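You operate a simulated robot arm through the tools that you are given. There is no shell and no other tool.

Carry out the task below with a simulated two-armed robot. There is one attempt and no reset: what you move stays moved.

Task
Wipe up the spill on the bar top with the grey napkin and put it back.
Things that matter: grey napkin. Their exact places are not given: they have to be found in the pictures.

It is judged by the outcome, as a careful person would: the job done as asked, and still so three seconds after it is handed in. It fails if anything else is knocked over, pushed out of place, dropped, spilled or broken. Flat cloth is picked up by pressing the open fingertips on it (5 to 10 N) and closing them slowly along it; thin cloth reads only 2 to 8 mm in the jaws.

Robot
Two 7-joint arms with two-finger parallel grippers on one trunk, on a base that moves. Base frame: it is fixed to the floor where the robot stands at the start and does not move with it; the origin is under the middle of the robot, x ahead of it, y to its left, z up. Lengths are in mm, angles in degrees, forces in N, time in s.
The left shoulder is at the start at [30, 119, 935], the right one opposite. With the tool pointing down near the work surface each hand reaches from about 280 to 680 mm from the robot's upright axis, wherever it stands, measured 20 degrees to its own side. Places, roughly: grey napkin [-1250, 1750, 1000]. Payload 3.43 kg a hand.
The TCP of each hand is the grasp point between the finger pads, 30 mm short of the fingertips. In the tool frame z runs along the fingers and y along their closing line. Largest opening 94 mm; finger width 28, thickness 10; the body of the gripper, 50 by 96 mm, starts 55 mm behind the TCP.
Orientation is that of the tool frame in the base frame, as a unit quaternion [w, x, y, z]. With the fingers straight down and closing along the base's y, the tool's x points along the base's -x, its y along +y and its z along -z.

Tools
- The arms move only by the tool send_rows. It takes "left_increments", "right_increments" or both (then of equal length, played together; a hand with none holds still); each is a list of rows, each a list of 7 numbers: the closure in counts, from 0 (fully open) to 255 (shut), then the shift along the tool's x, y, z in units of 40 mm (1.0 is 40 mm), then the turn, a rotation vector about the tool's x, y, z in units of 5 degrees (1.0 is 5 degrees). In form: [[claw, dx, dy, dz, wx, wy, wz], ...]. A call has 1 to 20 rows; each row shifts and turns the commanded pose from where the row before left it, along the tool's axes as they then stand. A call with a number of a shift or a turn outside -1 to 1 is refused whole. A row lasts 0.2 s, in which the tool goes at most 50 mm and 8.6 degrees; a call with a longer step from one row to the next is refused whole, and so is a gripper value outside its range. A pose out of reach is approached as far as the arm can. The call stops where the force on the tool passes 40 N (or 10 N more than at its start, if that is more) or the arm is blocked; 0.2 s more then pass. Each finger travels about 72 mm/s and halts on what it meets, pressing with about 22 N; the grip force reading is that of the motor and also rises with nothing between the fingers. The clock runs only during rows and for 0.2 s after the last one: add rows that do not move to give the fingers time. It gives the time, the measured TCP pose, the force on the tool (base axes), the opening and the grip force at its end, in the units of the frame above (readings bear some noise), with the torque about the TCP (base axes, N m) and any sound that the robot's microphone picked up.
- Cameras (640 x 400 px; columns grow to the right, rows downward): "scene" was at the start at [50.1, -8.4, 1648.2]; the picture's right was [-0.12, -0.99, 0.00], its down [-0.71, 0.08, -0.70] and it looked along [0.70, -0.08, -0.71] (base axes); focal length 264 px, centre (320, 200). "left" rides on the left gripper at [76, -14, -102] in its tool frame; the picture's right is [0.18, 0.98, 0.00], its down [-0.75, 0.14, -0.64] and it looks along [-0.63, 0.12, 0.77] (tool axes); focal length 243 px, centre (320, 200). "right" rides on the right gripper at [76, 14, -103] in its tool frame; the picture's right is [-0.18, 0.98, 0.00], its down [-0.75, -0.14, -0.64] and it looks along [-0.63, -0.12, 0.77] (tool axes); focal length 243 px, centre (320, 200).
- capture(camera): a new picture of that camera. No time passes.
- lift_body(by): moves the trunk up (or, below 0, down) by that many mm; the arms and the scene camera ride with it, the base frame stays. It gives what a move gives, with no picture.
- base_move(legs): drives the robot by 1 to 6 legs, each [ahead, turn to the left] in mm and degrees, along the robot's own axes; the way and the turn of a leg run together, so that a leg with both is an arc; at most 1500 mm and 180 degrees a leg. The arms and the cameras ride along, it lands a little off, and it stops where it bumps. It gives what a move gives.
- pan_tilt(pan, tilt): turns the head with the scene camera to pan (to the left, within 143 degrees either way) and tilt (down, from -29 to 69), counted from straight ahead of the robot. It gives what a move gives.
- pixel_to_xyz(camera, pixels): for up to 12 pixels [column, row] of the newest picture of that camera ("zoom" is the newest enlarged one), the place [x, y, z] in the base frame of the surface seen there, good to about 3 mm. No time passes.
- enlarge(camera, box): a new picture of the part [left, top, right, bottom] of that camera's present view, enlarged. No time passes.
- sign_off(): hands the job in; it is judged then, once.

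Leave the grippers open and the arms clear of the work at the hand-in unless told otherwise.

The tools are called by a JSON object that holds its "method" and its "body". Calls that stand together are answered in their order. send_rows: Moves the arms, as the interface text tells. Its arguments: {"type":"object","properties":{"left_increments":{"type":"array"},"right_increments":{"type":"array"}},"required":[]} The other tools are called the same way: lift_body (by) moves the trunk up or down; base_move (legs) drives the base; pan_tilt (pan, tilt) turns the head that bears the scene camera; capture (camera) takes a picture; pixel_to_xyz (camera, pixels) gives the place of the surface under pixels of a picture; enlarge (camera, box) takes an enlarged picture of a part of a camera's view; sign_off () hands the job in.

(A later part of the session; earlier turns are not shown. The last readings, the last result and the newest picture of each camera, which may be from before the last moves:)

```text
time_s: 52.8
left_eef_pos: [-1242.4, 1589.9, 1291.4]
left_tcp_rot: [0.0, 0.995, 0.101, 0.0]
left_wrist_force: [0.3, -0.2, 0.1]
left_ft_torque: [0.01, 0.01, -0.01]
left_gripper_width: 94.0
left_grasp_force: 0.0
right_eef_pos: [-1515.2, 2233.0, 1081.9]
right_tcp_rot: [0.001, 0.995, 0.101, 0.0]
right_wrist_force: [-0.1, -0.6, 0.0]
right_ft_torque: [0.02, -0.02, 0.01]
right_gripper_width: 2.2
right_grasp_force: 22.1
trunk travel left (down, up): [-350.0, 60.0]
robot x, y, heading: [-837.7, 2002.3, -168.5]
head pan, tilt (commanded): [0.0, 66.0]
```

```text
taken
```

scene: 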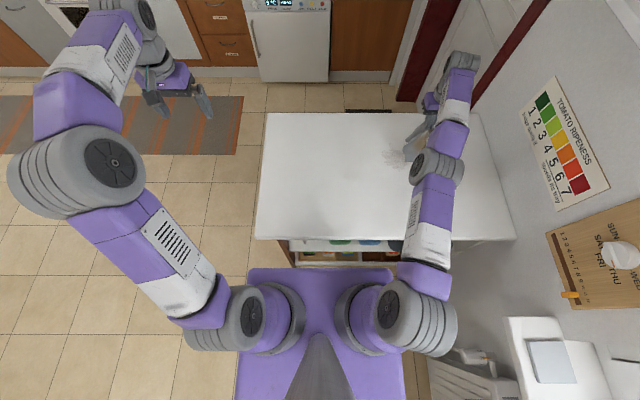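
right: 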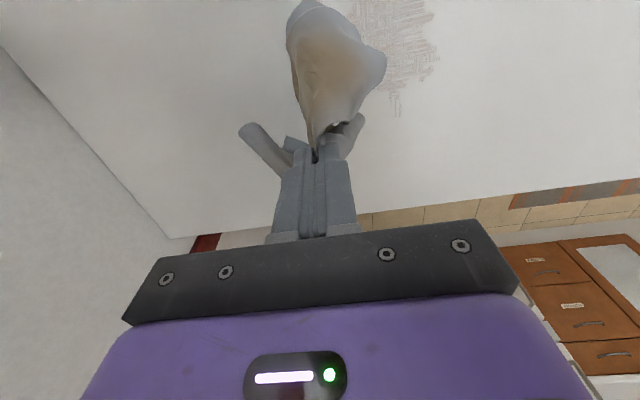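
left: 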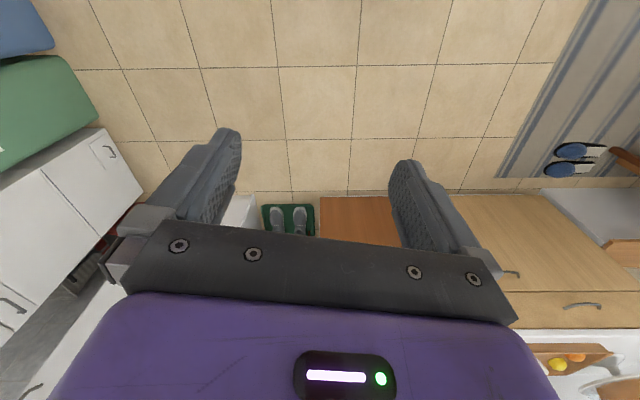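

The hand is at z 1082. I enlarge both views to see what residue is left: (350–435, 0–115) in the wrist picture and around (393,155) in the scene.

{"method": "enlarge", "body": {"camera": "scene", "box": [350, 110, 450, 190]}}

{"method": "pixel_to_xyz", "body": {"camera": "right", "pixels": [[355, 5], [395, 5], [430, 20], [438, 60], [400, 85], [397, 112], [385, 60], [365, 25]]}}

{"method": "enlarge", "body": {"camera": "right", "box": [300, 0, 460, 130]}}

```text
5.00 times, centred on (400, 150) of scene
```

zoom: 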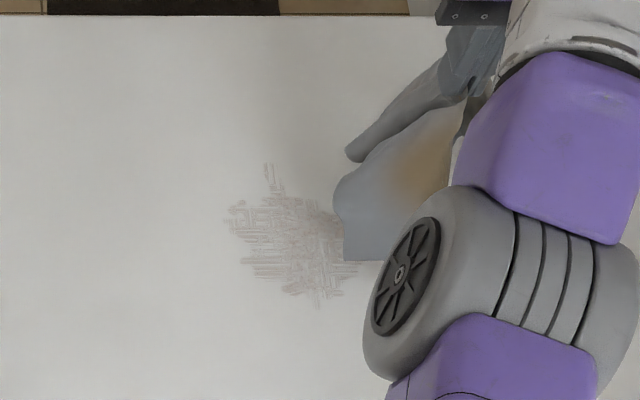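

```text
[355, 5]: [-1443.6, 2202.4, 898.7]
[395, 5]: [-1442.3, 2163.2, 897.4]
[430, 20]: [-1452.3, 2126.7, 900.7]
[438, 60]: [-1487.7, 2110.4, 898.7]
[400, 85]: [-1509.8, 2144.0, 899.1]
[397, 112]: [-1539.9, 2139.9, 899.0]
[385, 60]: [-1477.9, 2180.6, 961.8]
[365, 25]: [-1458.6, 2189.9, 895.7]
```

```text
3.08 times, centred on (380, 65) of right
```

zoom: 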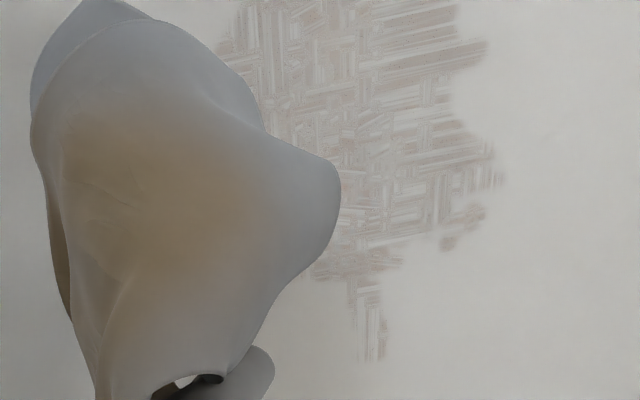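

The wet patches are gone; only a pale smear is left over about x -1540 to -1430 and y 2110 to 2210, and the napkin shows the brown it took up. I bring the napkin to the far-left corner of the smear, lower it to just above the bar, and wipe the whole area again.

{"method": "send_rows", "body": {"right_increments": [[255, -0.25, 0.9125, 0.625, 0, 0, 0], [255, -0.25, 0.9125, 0.625, 0, 0, 0], [255, -0.25, 0.9125, 0.625, 0, 0, 0], [255, -0.25, 0.9125, 0.625, 0, 0, 0], [255, 0, 0, 0.7, 0, 0, 0], [255, 0, 0, 0.4, 0, 0, 0], [255, 0, 0, 0.05, 0, 0, 0], [255, 0, 0, 0, 0, 0, 0]]}}

```text
time_s: 54.6
left_eef_pos: [-1244.0, 1590.8, 1290.6]
left_tcp_rot: [0.0, 0.995, 0.101, 0.0]
left_wrist_force: [0.2, -0.2, 0.2]
left_ft_torque: [0.02, 0.01, -0.01]
left_gripper_width: 94.0
left_grasp_force: 0.2
right_eef_pos: [-1510.9, 2084.5, 936.7]
right_tcp_rot: [0.0, 0.995, 0.101, -0.001]
right_wrist_force: [0.4, -0.8, 0.8]
right_ft_torque: [-0.01, 0.02, 0.0]
right_gripper_width: 2.2
right_grasp_force: 21.7
right hand out of reach, approached as far as the arm can: row 4, 6
trunk travel left (down, up): [-350.0, 60.0]
robot x, y, heading: [-835.6, 2000.7, -168.4]
head pan, tilt (commanded): [0.0, 66.0]
```

The hand is at (-1511, 2084, 937), which is about the far limit of reach with the fingers straight down. I press down here in small steps to contact.

{"method": "send_rows", "body": {"right_increments": [[255, 0, 0, 0.05, 0, 0, 0], [255, 0, 0, 0.025, 0, 0, 0], [255, 0, 0, 0.025, 0, 0, 0], [255, 0, 0, 0.025, 0, 0, 0], [255, 0, 0, 0, 0, 0, 0]]}}

```text
time_s: 55.8
left_eef_pos: [-1243.1, 1589.6, 1291.7]
left_tcp_rot: [-0.001, 0.995, 0.101, 0.0]
left_wrist_force: [-0.1, 0.2, -0.4]
left_ft_torque: [-0.01, 0.02, 0.0]
left_gripper_width: 93.9
left_grasp_force: 0.0
right_eef_pos: [-1510.7, 2083.5, 932.9]
right_tcp_rot: [0.0, 0.995, 0.101, 0.0]
right_wrist_force: [0.4, -0.6, 0.9]
right_ft_torque: [-0.05, -0.04, 0.02]
right_gripper_width: 2.3
right_grasp_force: 22.0
right hand out of reach, approached as far as the arm can: row 3
trunk travel left (down, up): [-350.0, 60.0]
robot x, y, heading: [-838.0, 2004.6, -168.4]
head pan, tilt (commanded): [0.0, 66.0]
```

I'm right at the reach limit. I tilt the fingers 10 degrees outward (negative turn about tool y), which brings the wrist closer to me. I raise 4 mm first so the fingertip edge doesn't dig in.

{"method": "send_rows", "body": {"right_increments": [[255, 0.1, 0, -0.1, 0, 0, 0], [255, 0, 0, 0, 0, -1, 0], [255, 0, 0, 0, 0, -1, 0], [255, 0, 0, 0, 0, 0, 0]]}}

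{"method": "capture", "body": {"camera": "right"}}

```text
time_s: 56.8
left_eef_pos: [-1243.6, 1590.2, 1291.5]
left_tcp_rot: [0.0, 0.995, 0.101, 0.0]
left_wrist_force: [0.2, 0.4, -1.3]
left_ft_torque: [-0.01, -0.06, 0.01]
left_gripper_width: 93.9
left_grasp_force: 0.1
right_eef_pos: [-1511.1, 2083.6, 937.2]
right_tcp_rot: [0.009, 0.991, 0.1, -0.088]
right_wrist_force: [-0.3, -0.9, 0.4]
right_ft_torque: [0.02, -0.01, 0.01]
right_gripper_width: 2.6
right_grasp_force: 21.9
trunk travel left (down, up): [-350.0, 60.0]
robot x, y, heading: [-836.2, 1997.7, -168.2]
head pan, tilt (commanded): [0.0, 66.0]
```

```text
taken
```

right: 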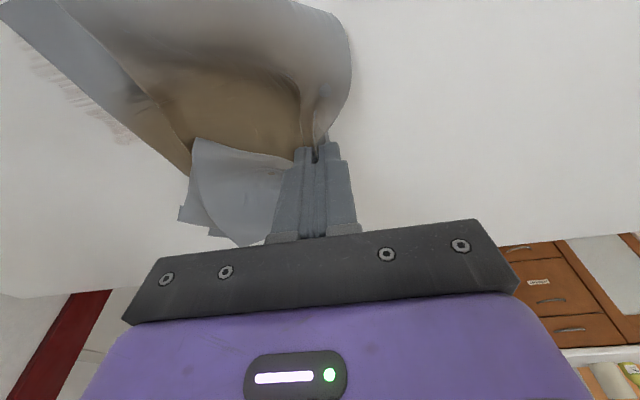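

The tilt is right and there's no reach complaint now. I shift 14 mm farther out and lower in small steps to contact, allowing for the tilted tool axes.

{"method": "send_rows", "body": {"right_increments": [[255, -0.345, 0, 0.061, 0, 0, 0], [255, 0.0087, 0, 0.049, 0, 0, 0], [255, 0.0044, 0, 0.0246, 0, 0, 0], [255, 0.0044, 0, 0.0246, 0, 0, 0], [255, 0, 0, 0, 0, 0, 0]]}}

```text
time_s: 58.0
left_eef_pos: [-1243.5, 1589.5, 1291.2]
left_tcp_rot: [0.0, 0.995, 0.101, 0.001]
left_wrist_force: [0.3, 1.0, -0.9]
left_ft_torque: [0.01, 0.01, 0.0]
left_gripper_width: 93.9
left_grasp_force: 0.0
right_eef_pos: [-1524.6, 2080.8, 934.0]
right_tcp_rot: [0.009, 0.991, 0.1, -0.088]
right_wrist_force: [-0.1, 0.3, 4.0]
right_ft_torque: [0.07, -0.01, 0.0]
right_gripper_width: 2.4
right_grasp_force: 21.5
trunk travel left (down, up): [-350.0, 60.0]
robot x, y, heading: [-834.6, 2001.6, -168.5]
head pan, tilt (commanded): [0.0, 66.0]
```

Contact reads 4 N at z 934. I press 0.4 mm more and wipe the far lines of the smear: three strokes along tool y with 14 mm steps toward me.

{"method": "send_rows", "body": {"right_increments": [[255, 0.002, 0, 0.01, 0, 0, 0], [255, 0, -0.5, 0, 0, 0, 0], [255, 0, -0.5, 0, 0, 0, 0], [255, 0, -0.5, 0, 0, 0, 0], [255, 0, -0.5, 0, 0, 0, 0], [255, 0.345, 0, -0.061, 0, 0, 0], [255, 0, 0.5, 0, 0, 0, 0], [255, 0, 0.5, 0, 0, 0, 0], [255, 0, 0.5, 0, 0, 0, 0], [255, 0, 0.5, 0, 0, 0, 0], [255, 0.345, 0, -0.061, 0, 0, 0], [255, 0, -0.5, 0, 0, 0, 0], [255, 0, -0.5, 0, 0, 0, 0], [255, 0, -0.5, 0, 0, 0, 0], [255, 0, -0.5, 0, 0, 0, 0], [255, 0, -0.5, 0, 0, 0, 0], [255, 0, -0.5, 0, 0, 0, 0]]}}

{"method": "capture", "body": {"camera": "right"}}

```text
time_s: 61.6
left_eef_pos: [-1240.6, 1589.4, 1291.9]
left_tcp_rot: [-0.001, 0.995, 0.101, -0.001]
left_wrist_force: [-0.1, -1.3, -0.4]
left_ft_torque: [0.01, 0.05, 0.0]
left_gripper_width: 94.0
left_grasp_force: 0.1
right_eef_pos: [-1517.3, 2203.5, 934.4]
right_tcp_rot: [0.009, 0.991, 0.102, -0.089]
right_wrist_force: [0.8, -3.3, 21.0]
right_ft_torque: [-0.02, -0.18, -0.01]
right_gripper_width: 2.3
right_grasp_force: 21.9
trunk travel left (down, up): [-350.0, 60.0]
robot x, y, heading: [-835.4, 1999.2, -168.5]
head pan, tilt (commanded): [0.0, 66.0]
```

```text
taken
```

right: 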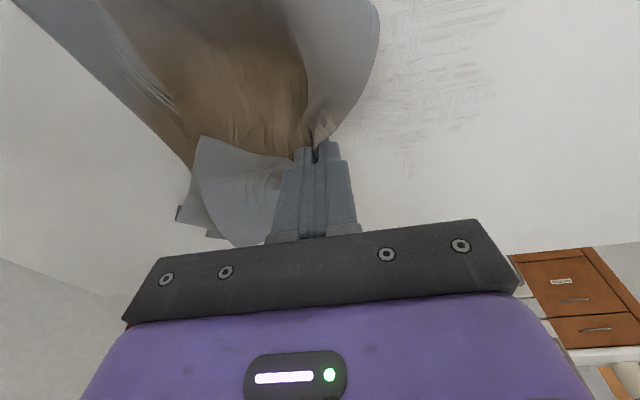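

The smear is fading, but the press rose to 21 N. I ease 1.2 mm and continue with the next lines toward me.

{"method": "send_rows", "body": {"right_increments": [[255, 0.34, 0, -0.091, 0, 0, 0], [255, 0, 0.5, 0, 0, 0, 0], [255, 0, 0.5, 0, 0, 0, 0], [255, 0, 0.5, 0, 0, 0, 0], [255, 0, 0.5, 0, 0, 0, 0], [255, 0, 0.5, 0, 0, 0, 0], [255, 0, 0.5, 0, 0, 0, 0], [255, 0.345, 0, -0.061, 0, 0, 0], [255, 0, -0.5, 0, 0, 0, 0], [255, 0, -0.5, 0, 0, 0, 0], [255, 0, -0.5, 0, 0, 0, 0], [255, 0, -0.5, 0, 0, 0, 0], [255, 0, -0.5, 0, 0, 0, 0], [255, 0, -0.5, 0, 0, 0, 0]]}}

{"method": "capture", "body": {"camera": "right"}}

```text
time_s: 64.6
left_eef_pos: [-1241.5, 1590.4, 1292.0]
left_tcp_rot: [0.0, 0.995, 0.102, -0.001]
left_wrist_force: [0.4, -0.6, -1.0]
left_ft_torque: [-0.03, 0.01, 0.0]
left_gripper_width: 94.2
left_grasp_force: 0.0
right_eef_pos: [-1492.2, 2207.0, 933.0]
right_tcp_rot: [0.009, 0.991, 0.101, -0.089]
right_wrist_force: [-0.7, -2.1, 12.6]
right_ft_torque: [-0.01, -0.09, -0.04]
right_gripper_width: 2.3
right_grasp_force: 21.7
trunk travel left (down, up): [-350.0, 60.0]
robot x, y, heading: [-835.8, 1999.3, -168.5]
head pan, tilt (commanded): [0.0, 66.0]
```

```text
taken
```

right: 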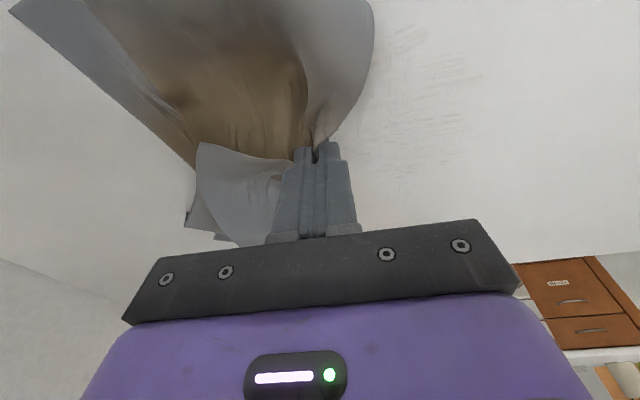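

The smear is now very faint and the press is 12.6 N. I continue with the next two lines toward me.

{"method": "send_rows", "body": {"right_increments": [[255, 0.345, 0, -0.068, 0, 0, 0], [255, 0, 0.5, 0, 0, 0, 0], [255, 0, 0.5, 0, 0, 0, 0], [255, 0, 0.5, 0, 0, 0, 0], [255, 0, 0.5, 0, 0, 0, 0], [255, 0, 0.5, 0, 0, 0, 0], [255, 0, 0.5, 0, 0, 0, 0], [255, 0.345, 0, -0.061, 0, 0, 0], [255, 0, -0.5, 0, 0, 0, 0], [255, 0, -0.5, 0, 0, 0, 0], [255, 0, -0.5, 0, 0, 0, 0], [255, 0, -0.5, 0, 0, 0, 0], [255, 0, -0.5, 0, 0, 0, 0], [255, 0, -0.5, 0, 0, 0, 0]]}}

{"method": "send_rows", "body": {"right_increments": [[255, 0.345, 0, -0.061, 0, 0, 0], [255, 0, 0.5, 0, 0, 0, 0], [255, 0, 0.5, 0, 0, 0, 0], [255, 0, 0.5, 0, 0, 0, 0], [255, 0, 0.5, 0, 0, 0, 0], [255, 0, 0.5, 0, 0, 0, 0], [255, 0, 0.5, 0, 0, 0, 0], [255, 0.345, 0, -0.061, 0, 0, 0], [255, 0, -0.5, 0, 0, 0, 0], [255, 0, -0.5, 0, 0, 0, 0], [255, 0, -0.5, 0, 0, 0, 0], [255, 0, -0.5, 0, 0, 0, 0], [255, 0, -0.5, 0, 0, 0, 0], [255, 0, -0.5, 0, 0, 0, 0]]}}

{"method": "capture", "body": {"camera": "right"}}

{"method": "capture", "body": {"camera": "scene"}}

```text
time_s: 67.6
left_eef_pos: [-1242.1, 1590.2, 1291.2]
left_tcp_rot: [0.0, 0.995, 0.101, 0.0]
left_wrist_force: [0.3, -0.4, 0.8]
left_ft_torque: [-0.02, 0.02, 0.02]
left_gripper_width: 94.2
left_grasp_force: 0.2
right_eef_pos: [-1463.0, 2215.9, 933.7]
right_tcp_rot: [0.009, 0.991, 0.101, -0.086]
right_wrist_force: [0.1, -0.6, 4.1]
right_ft_torque: [0.01, -0.07, -0.04]
right_gripper_width: 2.2
right_grasp_force: 21.7
trunk travel left (down, up): [-350.0, 60.0]
robot x, y, heading: [-835.5, 2003.4, -168.6]
head pan, tilt (commanded): [0.0, 66.0]
```

```text
time_s: 70.6
left_eef_pos: [-1242.8, 1590.7, 1292.3]
left_tcp_rot: [0.0, 0.995, 0.101, 0.001]
left_wrist_force: [0.5, -0.3, -0.2]
left_ft_torque: [0.03, 0.03, -0.02]
left_gripper_width: 93.9
left_grasp_force: 0.1
right_eef_pos: [-1437.6, 2220.4, 933.1]
right_tcp_rot: [0.009, 0.991, 0.101, -0.087]
right_wrist_force: [0.0, -0.4, 1.8]
right_ft_torque: [0.01, -0.05, -0.01]
right_gripper_width: 2.3
right_grasp_force: 22.3
trunk travel left (down, up): [-350.0, 60.0]
robot x, y, heading: [-837.3, 2003.0, -168.2]
head pan, tilt (commanded): [0.0, 66.0]
```

```text
taken
```

right: 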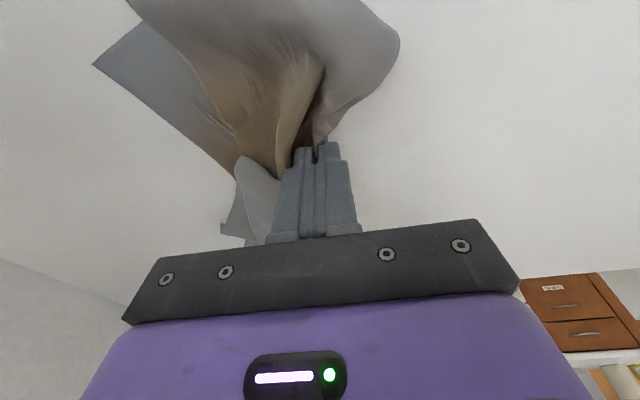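

```text
taken
```

scene: 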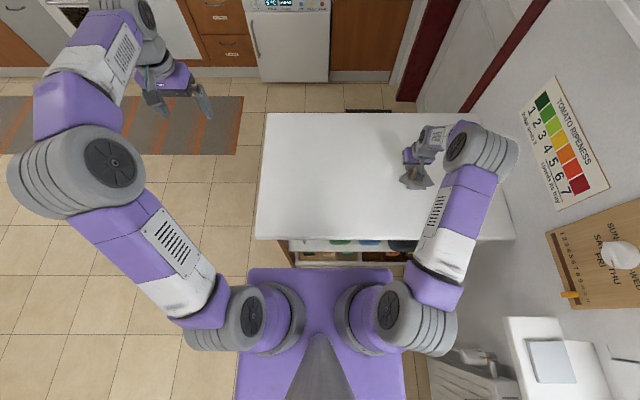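

The bar looks nearly clean now. I lift the napkin 80 mm and swing it 130 mm to the left to uncover the whole wiped area for inspection.

{"method": "send_rows", "body": {"right_increments": [[255, -0.17, 0, -0.98, 0, 0, 0], [255, -0.17, 0, -0.98, 0, 0, 0], [255, 0, 0.8, 0, 0, 0, 0], [255, 0, 0.8, 0, 0, 0, 0], [255, 0, 0.8, 0, 0, 0, 0], [255, 0, 0.8, 0, 0, 0, 0], [255, 0, 0, 0, 0, 0, 0]]}}

{"method": "capture", "body": {"camera": "right"}}

{"method": "enlarge", "body": {"camera": "scene", "box": [340, 100, 480, 200]}}

```text
time_s: 72.2
left_eef_pos: [-1243.5, 1590.5, 1290.5]
left_tcp_rot: [0.0, 0.995, 0.101, 0.0]
left_wrist_force: [-0.2, -0.7, 0.6]
left_ft_torque: [-0.01, 0.0, 0.0]
left_gripper_width: 94.2
left_grasp_force: 0.2
right_eef_pos: [-1409.3, 2093.5, 1013.4]
right_tcp_rot: [0.01, 0.991, 0.101, -0.086]
right_wrist_force: [-0.6, 0.1, 0.0]
right_ft_torque: [-0.01, -0.06, -0.01]
right_gripper_width: 2.2
right_grasp_force: 22.0
trunk travel left (down, up): [-350.0, 60.0]
robot x, y, heading: [-836.1, 2002.1, -168.2]
head pan, tilt (commanded): [0.0, 66.0]
```

```text
taken
```

right: 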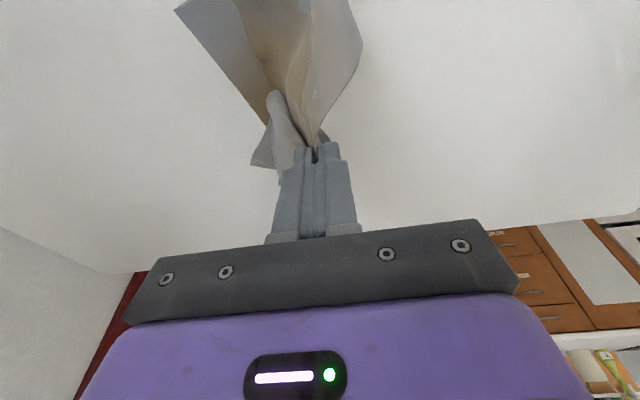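

```text
4.00 times, centred on (410, 150) of scene
```

zoom: 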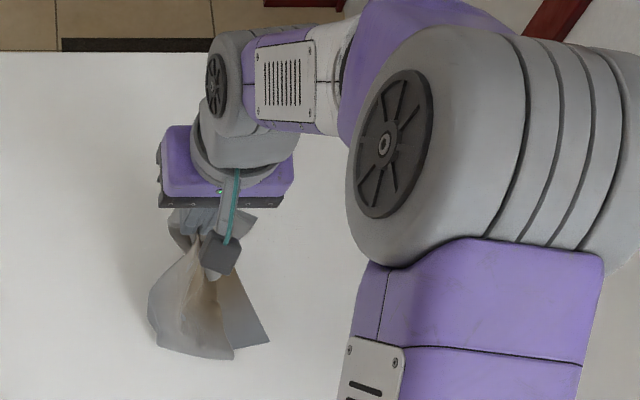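

No brown shows on the bar. I enlarge the wrist view left of the fingers, where the spill was, to look for faint traces.

{"method": "enlarge", "body": {"camera": "right", "box": [40, 0, 290, 180]}}

{"method": "pixel_to_xyz", "body": {"camera": "right", "pixels": [[160, 60], [200, 120], [120, 100], [230, 160]]}}

```text
2.22 times, centred on (165, 90) of right
```

zoom: 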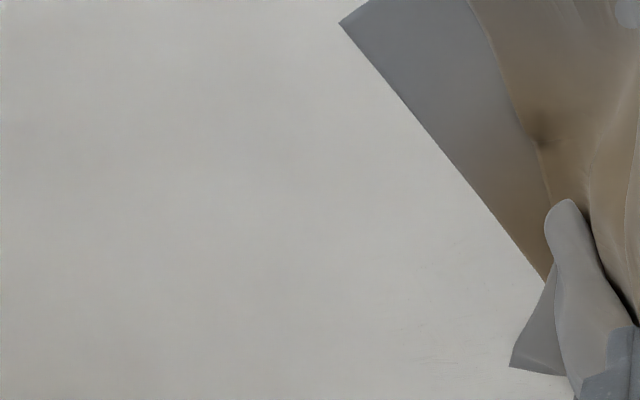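

```text
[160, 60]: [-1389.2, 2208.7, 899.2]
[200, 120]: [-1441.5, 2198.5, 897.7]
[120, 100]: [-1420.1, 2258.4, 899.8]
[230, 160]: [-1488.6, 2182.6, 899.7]
```

There may be very faint traces near (-1490, 2160). I carry the napkin on toward its home, 150 mm to the left and a bit higher, so the scene camera gets a free view of the spot.

{"method": "send_rows", "body": {"right_increments": [[255, 0, 0.94, -0.3, 0, 0, 0], [255, 0, 0.94, -0.3, 0, 0, 0], [255, 0, 0.94, -0.3, 0, 0, 0], [255, 0, 0.94, -0.3, 0, 0, 0], [255, 0, 0.6, 0, 0, 0, 0], [255, 0, 0, 0, 0, 0, 0]]}}

{"method": "enlarge", "body": {"camera": "scene", "box": [350, 110, 450, 190]}}

{"method": "capture", "body": {"camera": "right"}}

{"method": "capture", "body": {"camera": "scene"}}

```text
time_s: 73.6
left_eef_pos: [-1244.3, 1591.0, 1291.5]
left_tcp_rot: [0.0, 0.995, 0.101, 0.001]
left_wrist_force: [-0.1, 0.3, 0.0]
left_ft_torque: [0.02, 0.0, 0.0]
left_gripper_width: 94.0
left_grasp_force: 0.1
right_eef_pos: [-1367.3, 1926.8, 1059.4]
right_tcp_rot: [0.009, 0.991, 0.102, -0.086]
right_wrist_force: [-0.6, 0.4, 0.4]
right_ft_torque: [0.0, 0.01, -0.01]
right_gripper_width: 2.3
right_grasp_force: 21.7
trunk travel left (down, up): [-350.0, 60.0]
robot x, y, heading: [-835.4, 2002.0, -168.5]
head pan, tilt (commanded): [0.0, 66.0]
```

```text
5.00 times, centred on (400, 150) of scene
```

zoom: 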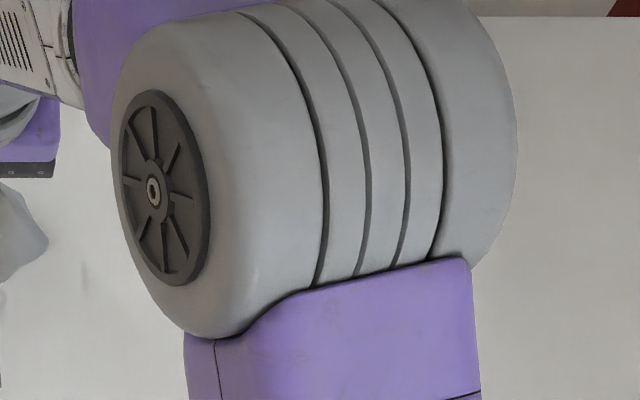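

```text
taken
```

right: 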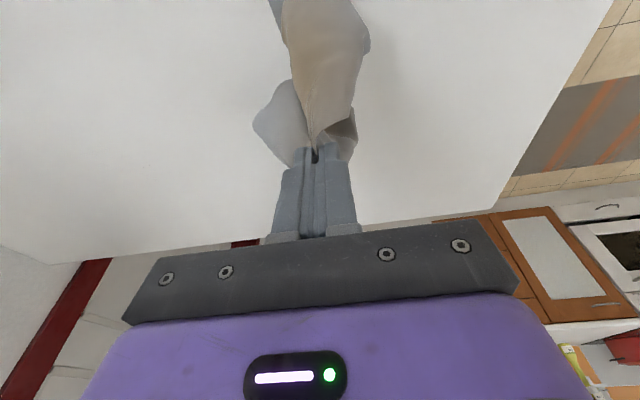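

```text
taken
```

scene: 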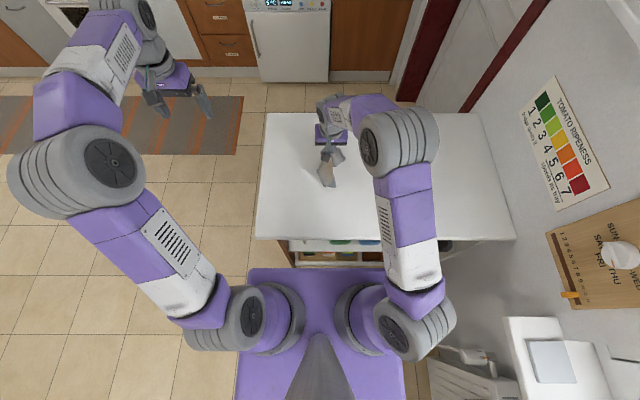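

The elbow blocks the scene view, so I use the wrist view: the spill area should be at the left, around (60–240, 80–230).

{"method": "pixel_to_xyz", "body": {"camera": "right", "pixels": [[60, 160], [120, 180], [150, 140], [100, 120], [180, 190], [40, 220], [200, 150]]}}

{"method": "enlarge", "body": {"camera": "right", "box": [0, 60, 240, 240]}}

```text
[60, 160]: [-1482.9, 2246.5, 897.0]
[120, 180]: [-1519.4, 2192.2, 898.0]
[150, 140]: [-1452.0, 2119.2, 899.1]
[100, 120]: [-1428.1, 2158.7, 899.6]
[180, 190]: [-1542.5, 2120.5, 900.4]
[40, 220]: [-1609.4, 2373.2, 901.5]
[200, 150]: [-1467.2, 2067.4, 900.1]
```

```text
2.22 times, centred on (120, 150) of right
```

zoom: 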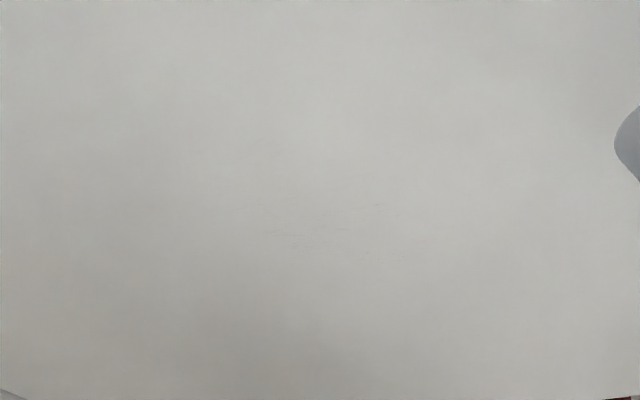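

Only hairline traces are left around (250–430, 190–265) of the enlarged picture. I read where they are and make one more pass to finish properly.

{"method": "pixel_to_xyz", "body": {"camera": "zoom", "pixels": [[250, 205], [280, 235], [310, 258], [375, 205], [420, 240], [400, 262]]}}

{"method": "enlarge", "body": {"camera": "right", "box": [80, 120, 180, 190]}}

```text
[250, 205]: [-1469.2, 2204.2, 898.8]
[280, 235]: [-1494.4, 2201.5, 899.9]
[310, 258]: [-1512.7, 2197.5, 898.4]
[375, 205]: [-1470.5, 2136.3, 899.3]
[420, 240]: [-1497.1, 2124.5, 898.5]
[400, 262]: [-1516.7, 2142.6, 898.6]
```

```text
5.71 times, centred on (130, 155) of right
```

zoom: 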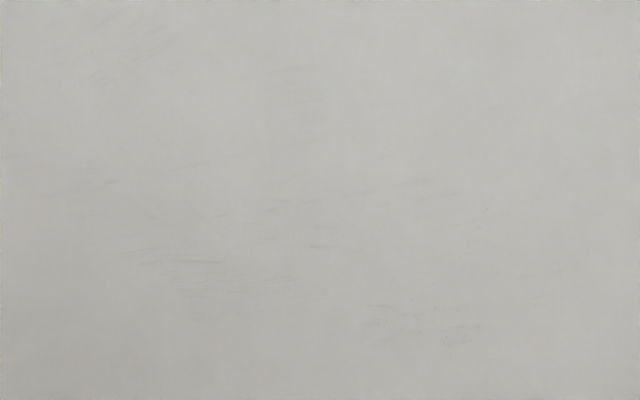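

The hairlines lie within x -1517 to -1469 and y 2124 to 2204. I bring the napkin back to (-1510, 2100), just above the bar, for a final pass.

{"method": "send_rows", "body": {"right_increments": [[255, -0.341, -0.829, 0.564, 0, 0, 0], [255, -0.341, -0.829, 0.564, 0, 0, 0], [255, -0.341, -0.829, 0.564, 0, 0, 0], [255, -0.341, -0.829, 0.564, 0, 0, 0], [255, -0.341, -0.829, 0.564, 0, 0, 0], [255, -0.341, -0.829, 0.564, 0, 0, 0], [255, 0.017, 0, 0.098, 0, 0, 0], [255, 0, 0, 0, 0, 0, 0]]}}

```text
time_s: 75.4
left_eef_pos: [-1243.7, 1590.9, 1291.2]
left_tcp_rot: [0.0, 0.995, 0.101, 0.0]
left_wrist_force: [-0.4, -0.6, -0.7]
left_ft_torque: [-0.01, -0.02, 0.03]
left_gripper_width: 93.8
left_grasp_force: 0.0
right_eef_pos: [-1510.1, 2100.5, 933.6]
right_tcp_rot: [0.01, 0.991, 0.101, -0.087]
right_wrist_force: [1.6, 0.4, -0.2]
right_ft_torque: [-0.05, 0.0, -0.02]
right_gripper_width: 2.4
right_grasp_force: 21.8
trunk travel left (down, up): [-350.0, 60.0]
robot x, y, heading: [-832.7, 2000.7, -168.4]
head pan, tilt (commanded): [0.0, 66.0]
```

The hand is at z 933.6 with no load yet. I lower 1.5 mm in small steps and read the press.

{"method": "send_rows", "body": {"right_increments": [[255, 0.0044, 0, 0.0246, 0, 0, 0], [255, 0.0022, 0, 0.0123, 0, 0, 0], [255, 0, 0, 0, 0, 0, 0]]}}

```text
time_s: 76.2
left_eef_pos: [-1244.1, 1590.5, 1290.8]
left_tcp_rot: [0.0, 0.995, 0.101, 0.0]
left_wrist_force: [0.0, -0.3, 0.2]
left_ft_torque: [0.02, -0.03, 0.03]
left_gripper_width: 94.2
left_grasp_force: 0.2
right_eef_pos: [-1510.8, 2101.5, 934.2]
right_tcp_rot: [0.009, 0.991, 0.1, -0.086]
right_wrist_force: [0.2, 0.1, 0.5]
right_ft_torque: [-0.02, -0.04, -0.02]
right_gripper_width: 2.1
right_grasp_force: 22.6
trunk travel left (down, up): [-350.0, 60.0]
robot x, y, heading: [-832.6, 1997.2, -168.3]
head pan, tilt (commanded): [0.0, 66.0]
```

Readings are noisy and there's no load yet. I go down 1.5 mm more.

{"method": "send_rows", "body": {"right_increments": [[255, 0.0044, 0, 0.0246, 0, 0, 0], [255, 0.0022, 0, 0.0123, 0, 0, 0], [255, 0, 0, 0, 0, 0, 0]]}}

```text
time_s: 77.0
left_eef_pos: [-1242.7, 1591.0, 1291.5]
left_tcp_rot: [-0.001, 0.995, 0.1, 0.0]
left_wrist_force: [0.5, -0.4, -1.3]
left_ft_torque: [-0.01, -0.01, -0.01]
left_gripper_width: 93.9
left_grasp_force: 0.1
right_eef_pos: [-1509.7, 2100.2, 934.9]
right_tcp_rot: [0.009, 0.991, 0.101, -0.087]
right_wrist_force: [-0.7, -0.3, 1.2]
right_ft_torque: [-0.01, 0.02, 0.01]
right_gripper_width: 2.2
right_grasp_force: 21.7
trunk travel left (down, up): [-350.0, 60.0]
robot x, y, heading: [-835.1, 1999.2, -168.6]
head pan, tilt (commanded): [0.0, 66.0]
```

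Contact is starting at 1.2 N, with z holding at about 934. I go down 1 mm more.

{"method": "send_rows", "body": {"right_increments": [[255, 0.0044, 0, 0.0246, 0, 0, 0], [255, 0, 0, 0, 0, 0, 0]]}}

```text
time_s: 77.6
left_eef_pos: [-1243.3, 1590.7, 1291.2]
left_tcp_rot: [0.0, 0.995, 0.101, -0.001]
left_wrist_force: [-1.6, -1.1, -0.2]
left_ft_torque: [0.0, 0.01, -0.01]
left_gripper_width: 94.1
left_grasp_force: 0.0
right_eef_pos: [-1509.7, 2100.7, 934.1]
right_tcp_rot: [0.009, 0.991, 0.102, -0.086]
right_wrist_force: [0.4, 1.2, 1.7]
right_ft_torque: [-0.01, -0.02, -0.02]
right_gripper_width: 2.3
right_grasp_force: 22.0
trunk travel left (down, up): [-350.0, 60.0]
robot x, y, heading: [-835.6, 2004.5, -168.6]
head pan, tilt (commanded): [0.0, 66.0]
```

It reads 1.7 N. I press 1 mm more and start the strokes in the same call: four lines along tool y with 10 mm steps toward me.

{"method": "send_rows", "body": {"right_increments": [[255, 0.0044, 0, 0.0246, 0, 0, 0], [255, 0, -0.55, 0, 0, 0, 0], [255, 0, -0.55, 0, 0, 0, 0], [255, 0, -0.55, 0, 0, 0, 0], [255, 0, -0.55, 0, 0, 0, 0], [255, 0, -0.55, 0, 0, 0, 0], [255, 0.246, 0, -0.043, 0, 0, 0], [255, 0, 0.55, 0, 0, 0, 0], [255, 0, 0.55, 0, 0, 0, 0], [255, 0, 0.55, 0, 0, 0, 0], [255, 0, 0.55, 0, 0, 0, 0], [255, 0, 0.55, 0, 0, 0, 0]]}}

```text
time_s: 80.2
left_eef_pos: [-1240.9, 1591.1, 1291.5]
left_tcp_rot: [0.001, 0.995, 0.101, 0.0]
left_wrist_force: [-0.7, -0.8, -0.1]
left_ft_torque: [0.01, 0.03, 0.0]
left_gripper_width: 93.8
left_grasp_force: 0.0
right_eef_pos: [-1499.5, 2101.8, 932.1]
right_tcp_rot: [0.009, 0.991, 0.101, -0.087]
right_wrist_force: [-0.4, 4.7, 16.6]
right_ft_torque: [0.14, -0.11, -0.01]
right_gripper_width: 2.2
right_grasp_force: 21.8
trunk travel left (down, up): [-350.0, 60.0]
robot x, y, heading: [-836.8, 2000.5, -168.3]
head pan, tilt (commanded): [0.0, 66.0]
```

Pressing at 16.6 N is enough; I keep that height and do the next lines, easing 0.3 mm.

{"method": "send_rows", "body": {"right_increments": [[255, 0.245, 0, -0.05, 0, 0, 0], [255, 0, -0.55, 0, 0, 0, 0], [255, 0, -0.55, 0, 0, 0, 0], [255, 0, -0.55, 0, 0, 0, 0], [255, 0, -0.55, 0, 0, 0, 0], [255, 0, -0.55, 0, 0, 0, 0], [255, 0.246, 0, -0.043, 0, 0, 0], [255, 0, 0.55, 0, 0, 0, 0], [255, 0, 0.55, 0, 0, 0, 0], [255, 0, 0.55, 0, 0, 0, 0], [255, 0, 0.55, 0, 0, 0, 0], [255, 0, 0.55, 0, 0, 0, 0]]}}

{"method": "send_rows", "body": {"right_increments": [[255, 0.246, 0, -0.043, 0, 0, 0], [255, 0, -0.55, 0, 0, 0, 0], [255, 0, -0.55, 0, 0, 0, 0], [255, 0, -0.55, 0, 0, 0, 0], [255, 0, -0.55, 0, 0, 0, 0], [255, 0, -0.55, 0, 0, 0, 0], [255, 0.246, 0, -0.043, 0, 0, 0], [255, 0, 0.55, 0, 0, 0, 0], [255, 0, 0.55, 0, 0, 0, 0], [255, 0, 0.55, 0, 0, 0, 0], [255, 0, 0.55, 0, 0, 0, 0], [255, 0, 0.55, 0, 0, 0, 0]]}}

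{"method": "capture", "body": {"camera": "right"}}

```text
time_s: 82.8
left_eef_pos: [-1242.8, 1589.5, 1291.0]
left_tcp_rot: [0.0, 0.995, 0.101, 0.0]
left_wrist_force: [-0.2, 0.2, 0.6]
left_ft_torque: [-0.01, -0.01, -0.02]
left_gripper_width: 93.8
left_grasp_force: 0.1
right_eef_pos: [-1479.9, 2107.6, 933.3]
right_tcp_rot: [0.01, 0.991, 0.1, -0.088]
right_wrist_force: [-0.6, 3.4, 9.2]
right_ft_torque: [0.04, -0.04, 0.03]
right_gripper_width: 2.3
right_grasp_force: 22.1
trunk travel left (down, up): [-350.0, 60.0]
robot x, y, heading: [-836.2, 1999.1, -168.4]
head pan, tilt (commanded): [0.0, 66.0]
```

```text
time_s: 85.4
left_eef_pos: [-1242.8, 1588.8, 1292.8]
left_tcp_rot: [0.0, 0.995, 0.101, -0.001]
left_wrist_force: [-0.2, -0.3, -0.7]
left_ft_torque: [0.03, 0.0, 0.01]
left_gripper_width: 93.7
left_grasp_force: 0.0
right_eef_pos: [-1462.9, 2110.7, 932.7]
right_tcp_rot: [0.009, 0.991, 0.101, -0.088]
right_wrist_force: [-1.6, 5.6, 19.4]
right_ft_torque: [0.17, -0.13, 0.02]
right_gripper_width: 2.4
right_grasp_force: 22.4
trunk travel left (down, up): [-350.0, 60.0]
robot x, y, heading: [-837.2, 2006.3, -168.2]
head pan, tilt (commanded): [0.0, 66.0]
```

```text
taken
```

right: 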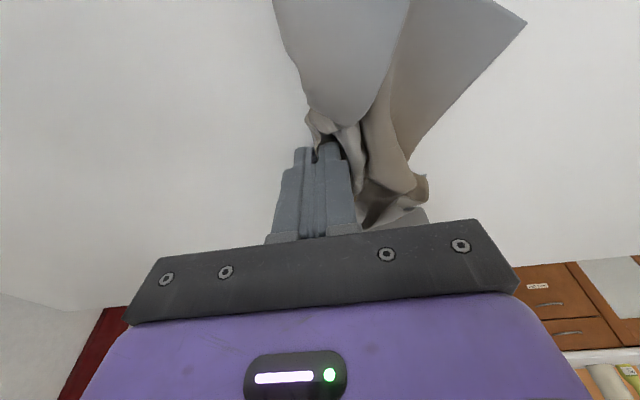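

I enlarge the wrist view of the wiped area left of the fingers to confirm it is clean.

{"method": "enlarge", "body": {"camera": "right", "box": [100, 40, 320, 220]}}

```text
2.22 times, centred on (210, 130) of right
```

zoom: 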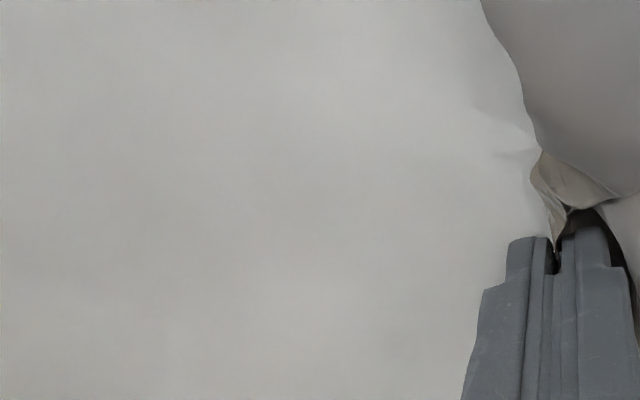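

The bar is clean. Now I bring the napkin home: lift 120 mm, straighten the fingers to vertical, and carry it above its original centre (-1377, 1880).

{"method": "send_rows", "body": {"right_increments": [[255, -0.13, 0, -0.74, 0, 0, 0], [255, -0.13, 0, -0.74, 0, 0, 0], [255, -0.13, 0, -0.74, 0, 0, 0], [255, -0.13, 0, -0.74, 0, 0, 0], [255, 0, 0, 0, 0, 1, 0], [255, 0, 0, 0, 0, 1, 0], [255, 0.135, 0.87, 0, 0, 0, 0], [255, 0.135, 0.87, 0, 0, 0, 0], [255, 0.135, 0.87, 0, 0, 0, 0], [255, 0.135, 0.87, 0, 0, 0, 0], [255, 0.135, 0.87, 0, 0, 0, 0], [255, 0.135, 0.87, 0, 0, 0, 0], [255, 0.135, 0.87, 0, 0, 0, 0], [255, 0, 0, 0, 0, 0, 0], [255, 0, 0, 0, 0, 0, 0]]}}

{"method": "capture", "body": {"camera": "right"}}

{"method": "enlarge", "body": {"camera": "scene", "box": [250, 90, 450, 215]}}

{"method": "capture", "body": {"camera": "left"}}

```text
time_s: 88.6
left_eef_pos: [-1242.2, 1590.3, 1291.2]
left_tcp_rot: [0.0, 0.995, 0.101, 0.0]
left_wrist_force: [0.7, 0.0, 0.4]
left_ft_torque: [0.0, -0.02, -0.01]
left_gripper_width: 94.0
left_grasp_force: 0.1
right_eef_pos: [-1374.2, 1877.5, 1053.2]
right_tcp_rot: [0.0, 0.995, 0.101, 0.001]
right_wrist_force: [0.2, -0.1, 0.7]
right_ft_torque: [0.0, -0.02, -0.01]
right_gripper_width: 2.3
right_grasp_force: 21.8
trunk travel left (down, up): [-350.0, 60.0]
robot x, y, heading: [-839.7, 2001.3, -168.6]
head pan, tilt (commanded): [0.0, 66.0]
```

```text
taken
```

right: 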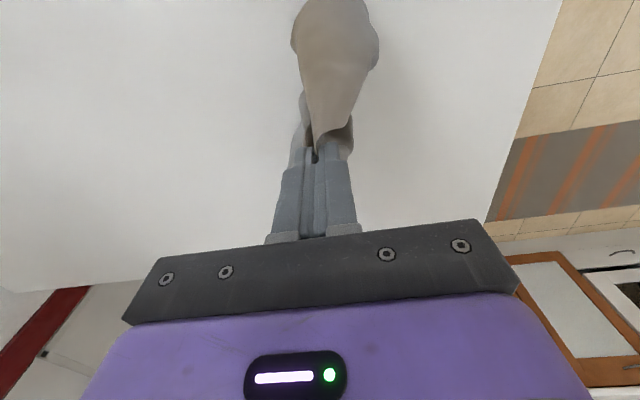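

```text
3.20 times, centred on (350, 152) of scene
```

zoom: 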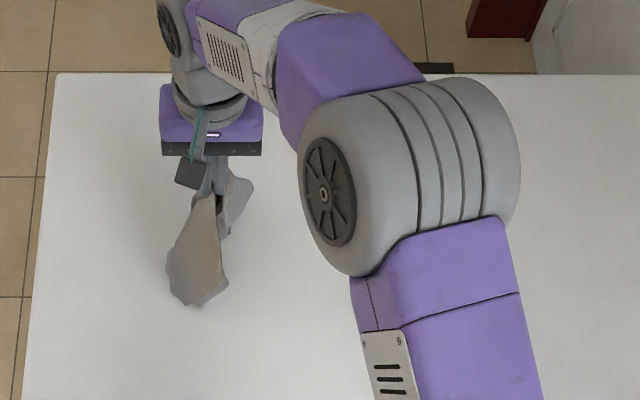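

```text
taken
```

left: 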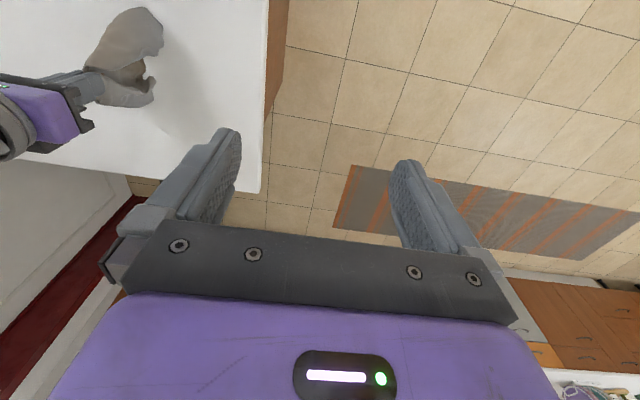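

The napkin hangs bunched over its home place. I lower it straight down to just above the bar.

{"method": "send_rows", "body": {"right_increments": [[255, 0, 0, 0.65, 0, 0, 0], [255, 0, 0, 0.65, 0, 0, 0], [255, 0, 0, 0.65, 0, 0, 0], [255, 0, 0, 0.65, 0, 0, 0], [255, 0, 0, 0.2, 0, 0, 0], [255, 0, 0, 0.1, 0, 0, 0], [255, 0, 0, 0, 0, 0, 0]]}}

{"method": "capture", "body": {"camera": "right"}}

{"method": "enlarge", "body": {"camera": "scene", "box": [250, 90, 450, 215]}}

```text
time_s: 90.2
left_eef_pos: [-1242.3, 1590.1, 1292.0]
left_tcp_rot: [0.001, 0.995, 0.101, 0.0]
left_wrist_force: [1.0, 0.0, 0.6]
left_ft_torque: [0.02, 0.0, 0.01]
left_gripper_width: 93.9
left_grasp_force: 0.1
right_eef_pos: [-1374.1, 1880.6, 935.1]
right_tcp_rot: [0.0, 0.995, 0.102, 0.0]
right_wrist_force: [-0.6, 0.4, 3.2]
right_ft_torque: [0.01, 0.03, 0.0]
right_gripper_width: 2.2
right_grasp_force: 22.3
trunk travel left (down, up): [-350.0, 60.0]
robot x, y, heading: [-834.5, 2003.9, -168.4]
head pan, tilt (commanded): [0.0, 66.0]
```

```text
taken
```

right: 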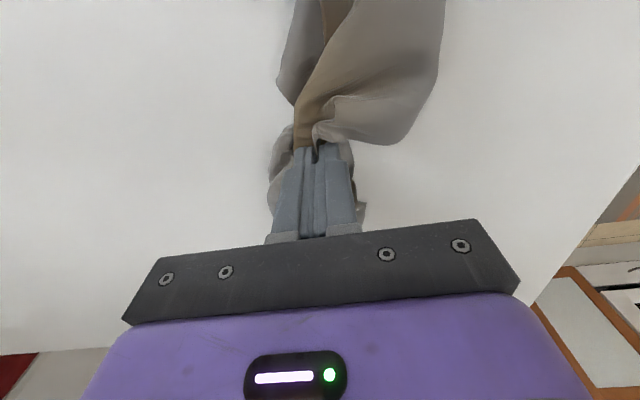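

```text
3.20 times, centred on (350, 152) of scene
```

zoom: 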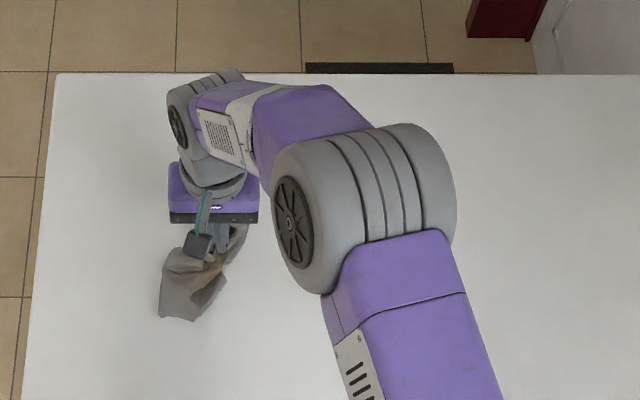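

It's on the bar at 3 N of press. I open the fingers slowly to full width while keeping that light press, so the opening helps spread the cloth.

{"method": "send_rows", "body": {"right_increments": [[240, 0, 0, 0.01, 0, 0, 0], [220, 0, 0, 0, 0, 0, 0], [200, 0, 0, 0, 0, 0, 0], [180, 0, 0, 0, 0, 0, 0], [160, 0, 0, 0, 0, 0, 0], [140, 0, 0, 0, 0, 0, 0], [120, 0, 0, 0, 0, 0, 0], [100, 0, 0, 0, 0, 0, 0], [80, 0, 0, 0, 0, 0, 0], [60, 0, 0, 0, 0, 0, 0], [40, 0, 0, 0, 0, 0, 0], [20, 0, 0, 0, 0, 0, 0], [0, 0, 0, 0, 0, 0, 0], [0, 0, 0, 0, 0, 0, 0]]}}

{"method": "capture", "body": {"camera": "right"}}

```text
time_s: 93.2
left_eef_pos: [-1243.0, 1590.6, 1291.8]
left_tcp_rot: [0.0, 0.995, 0.1, 0.0]
left_wrist_force: [-0.2, 0.3, -0.4]
left_ft_torque: [0.03, -0.03, 0.03]
left_gripper_width: 94.1
left_grasp_force: 0.1
right_eef_pos: [-1373.7, 1880.7, 935.7]
right_tcp_rot: [0.0, 0.995, 0.101, 0.0]
right_wrist_force: [0.5, 0.5, 0.8]
right_ft_torque: [0.0, 0.01, 0.02]
right_gripper_width: 93.9
right_grasp_force: 0.0
trunk travel left (down, up): [-350.0, 60.0]
robot x, y, heading: [-838.8, 2001.7, -168.7]
head pan, tilt (commanded): [0.0, 66.0]
```

```text
taken
```

right: 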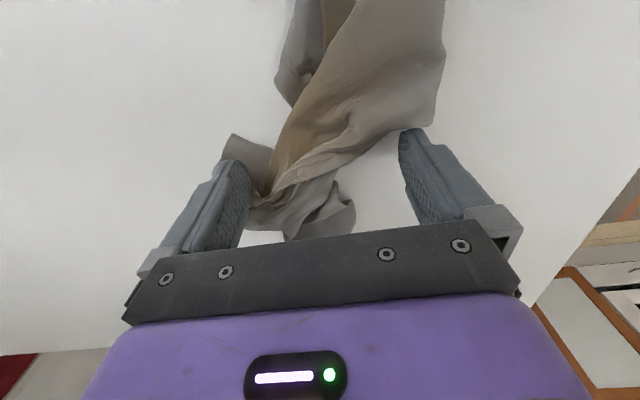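

The napkin is released, though it lies bunched. I raise the hand 150 mm, move it 160 mm to the right and look at how the napkin lies.

{"method": "send_rows", "body": {"right_increments": [[0, 0, 0, -0.5, 0, 0, 0], [0, 0, 0, -0.9, 0, 0, 0], [0, 0, 0, -1, 0, 0, 0], [0, 0, 0, -1, 0, 0, 0], [0, 0, -1, 0, 0, 0, 0], [0, 0, -1, 0, 0, 0, 0], [0, 0, -1, 0, 0, 0, 0], [0, 0, -1, 0, 0, 0, 0], [0, 0, -1, 0, 0, 0, 0], [0, 0, 0, 0, 0, 0, 0]]}}

{"method": "capture", "body": {"camera": "scene"}}

{"method": "enlarge", "body": {"camera": "scene", "box": [250, 90, 450, 215]}}

```text
time_s: 95.4
left_eef_pos: [-1242.3, 1588.7, 1289.6]
left_tcp_rot: [0.0, 0.995, 0.101, 0.0]
left_wrist_force: [0.8, -0.5, -0.3]
left_ft_torque: [-0.02, -0.03, -0.01]
left_gripper_width: 94.0
left_grasp_force: 0.1
right_eef_pos: [-1416.1, 2072.1, 1074.6]
right_tcp_rot: [0.0, 0.995, 0.102, 0.0]
right_wrist_force: [-0.1, -0.3, 0.9]
right_ft_torque: [0.02, -0.01, 0.04]
right_gripper_width: 93.9
right_grasp_force: 0.0
trunk travel left (down, up): [-350.0, 60.0]
robot x, y, heading: [-837.4, 2003.9, -168.3]
head pan, tilt (commanded): [0.0, 66.0]
```

```text
taken
```

scene: 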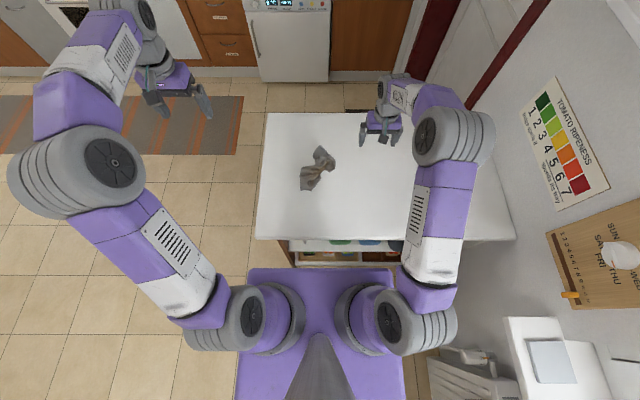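

```text
3.20 times, centred on (350, 152) of scene
```

zoom: 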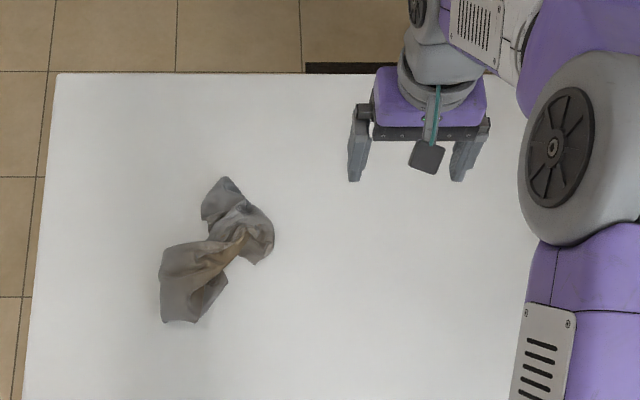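

The napkin is home but crumpled into a heap; I want it laid out the way it was found. I look closer at the heap for corners or edges to pull on.

{"method": "enlarge", "body": {"camera": "scene", "box": [285, 135, 350, 200]}}

{"method": "pixel_to_xyz", "body": {"camera": "scene", "pixels": [[318, 149], [334, 158], [333, 168], [324, 164], [318, 172], [310, 168], [302, 170], [301, 188], [312, 189], [320, 178], [313, 158]]}}

{"method": "capture", "body": {"camera": "right"}}

```text
6.15 times, centred on (318, 168) of scene
```

zoom: 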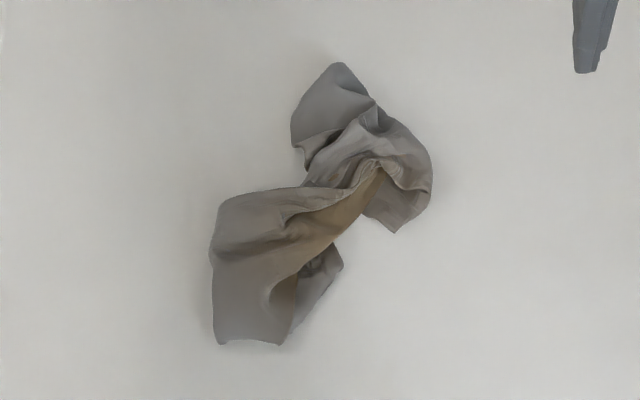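

```text
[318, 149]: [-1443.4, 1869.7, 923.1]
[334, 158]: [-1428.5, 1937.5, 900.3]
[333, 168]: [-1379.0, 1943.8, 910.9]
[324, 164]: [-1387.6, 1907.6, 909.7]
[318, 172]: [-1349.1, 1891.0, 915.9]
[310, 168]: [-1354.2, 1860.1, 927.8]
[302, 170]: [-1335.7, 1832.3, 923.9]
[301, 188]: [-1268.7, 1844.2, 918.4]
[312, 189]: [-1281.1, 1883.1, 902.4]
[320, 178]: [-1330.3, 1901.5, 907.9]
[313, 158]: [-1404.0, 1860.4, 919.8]
```

```text
taken
```

right: 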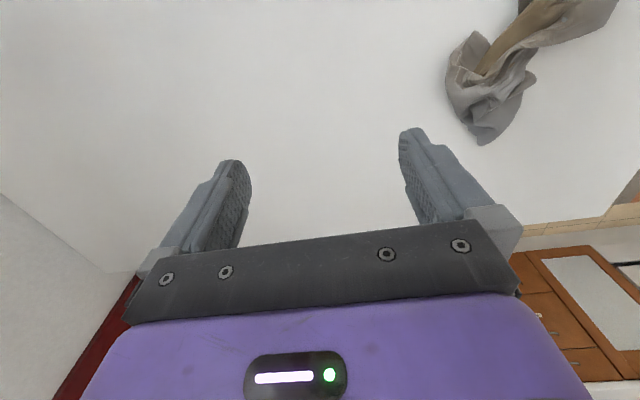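

The heap is a bow-tie of folds. Its centre (about -1360, 1885) is right, but I'd like it spread. I move the right hand further right to make room and bring the left hand over the heap, so its wrist camera gets a close look from above.

{"method": "send_rows", "body": {"right_increments": [[0, 0, -0.8, 0, 0, 0, 0], [0, 0, -0.8, 0, 0, 0, 0], [0, 0, -0.8, 0, 0, 0, 0], [0, 0, 0, 0, 0, 0, 0], [0, 0, 0, 0, 0, 0, 0], [0, 0, 0, 0, 0, 0, 0], [0, 0, 0, 0, 0, 0, 0], [0, 0, 0, 0, 0, 0, 0], [0, 0, 0, 0, 0, 0, 0], [0, 0, 0, 0, 0, 0, 0]], "left_increments": [[0, -0.218, -0.864, 0.6, 0, 0, 0], [0, -0.218, -0.864, 0.6, 0, 0, 0], [0, -0.218, -0.864, 0.6, 0, 0, 0], [0, -0.218, -0.864, 0.6, 0, 0, 0], [0, -0.218, -0.864, 0.6, 0, 0, 0], [0, -0.218, -0.864, 0.6, 0, 0, 0], [0, -0.218, -0.864, 0.6, 0, 0, 0], [0, -0.218, -0.864, 0.6, 0, 0, 0], [0, -0.218, -0.864, 0.6, 0, 0, 0], [0, 0, 0, 0, 0, 0, 0]]}}

{"method": "capture", "body": {"camera": "left"}}

{"method": "capture", "body": {"camera": "scene"}}

```text
time_s: 97.6
left_eef_pos: [-1381.7, 1883.0, 1076.4]
left_tcp_rot: [0.0, 0.995, 0.101, 0.0]
left_wrist_force: [0.5, -0.2, 0.5]
left_ft_torque: [0.02, 0.0, -0.02]
left_gripper_width: 94.3
left_grasp_force: 0.0
right_eef_pos: [-1432.3, 2166.2, 1075.4]
right_tcp_rot: [-0.001, 0.995, 0.101, 0.001]
right_wrist_force: [-0.5, -0.9, -0.4]
right_ft_torque: [-0.02, 0.03, 0.03]
right_gripper_width: 94.1
right_grasp_force: 0.1
trunk travel left (down, up): [-350.0, 60.0]
robot x, y, heading: [-835.6, 2001.7, -168.6]
head pan, tilt (commanded): [0.0, 66.0]
```

```text
taken
```

left: 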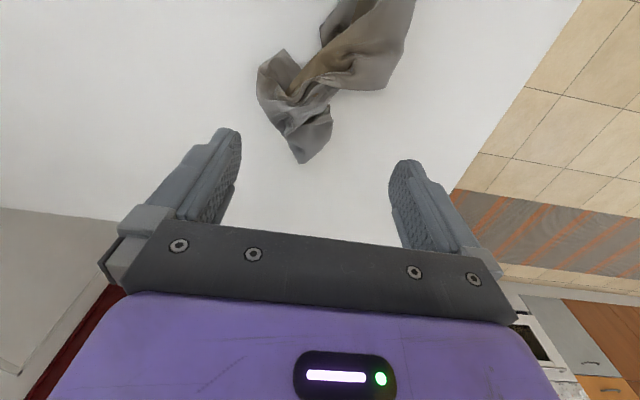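

```text
taken
```

scene: 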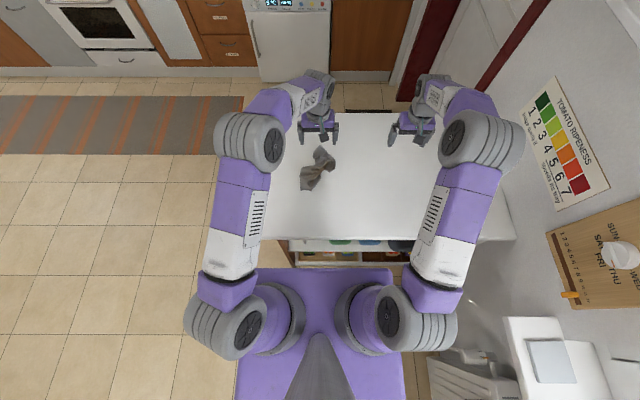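

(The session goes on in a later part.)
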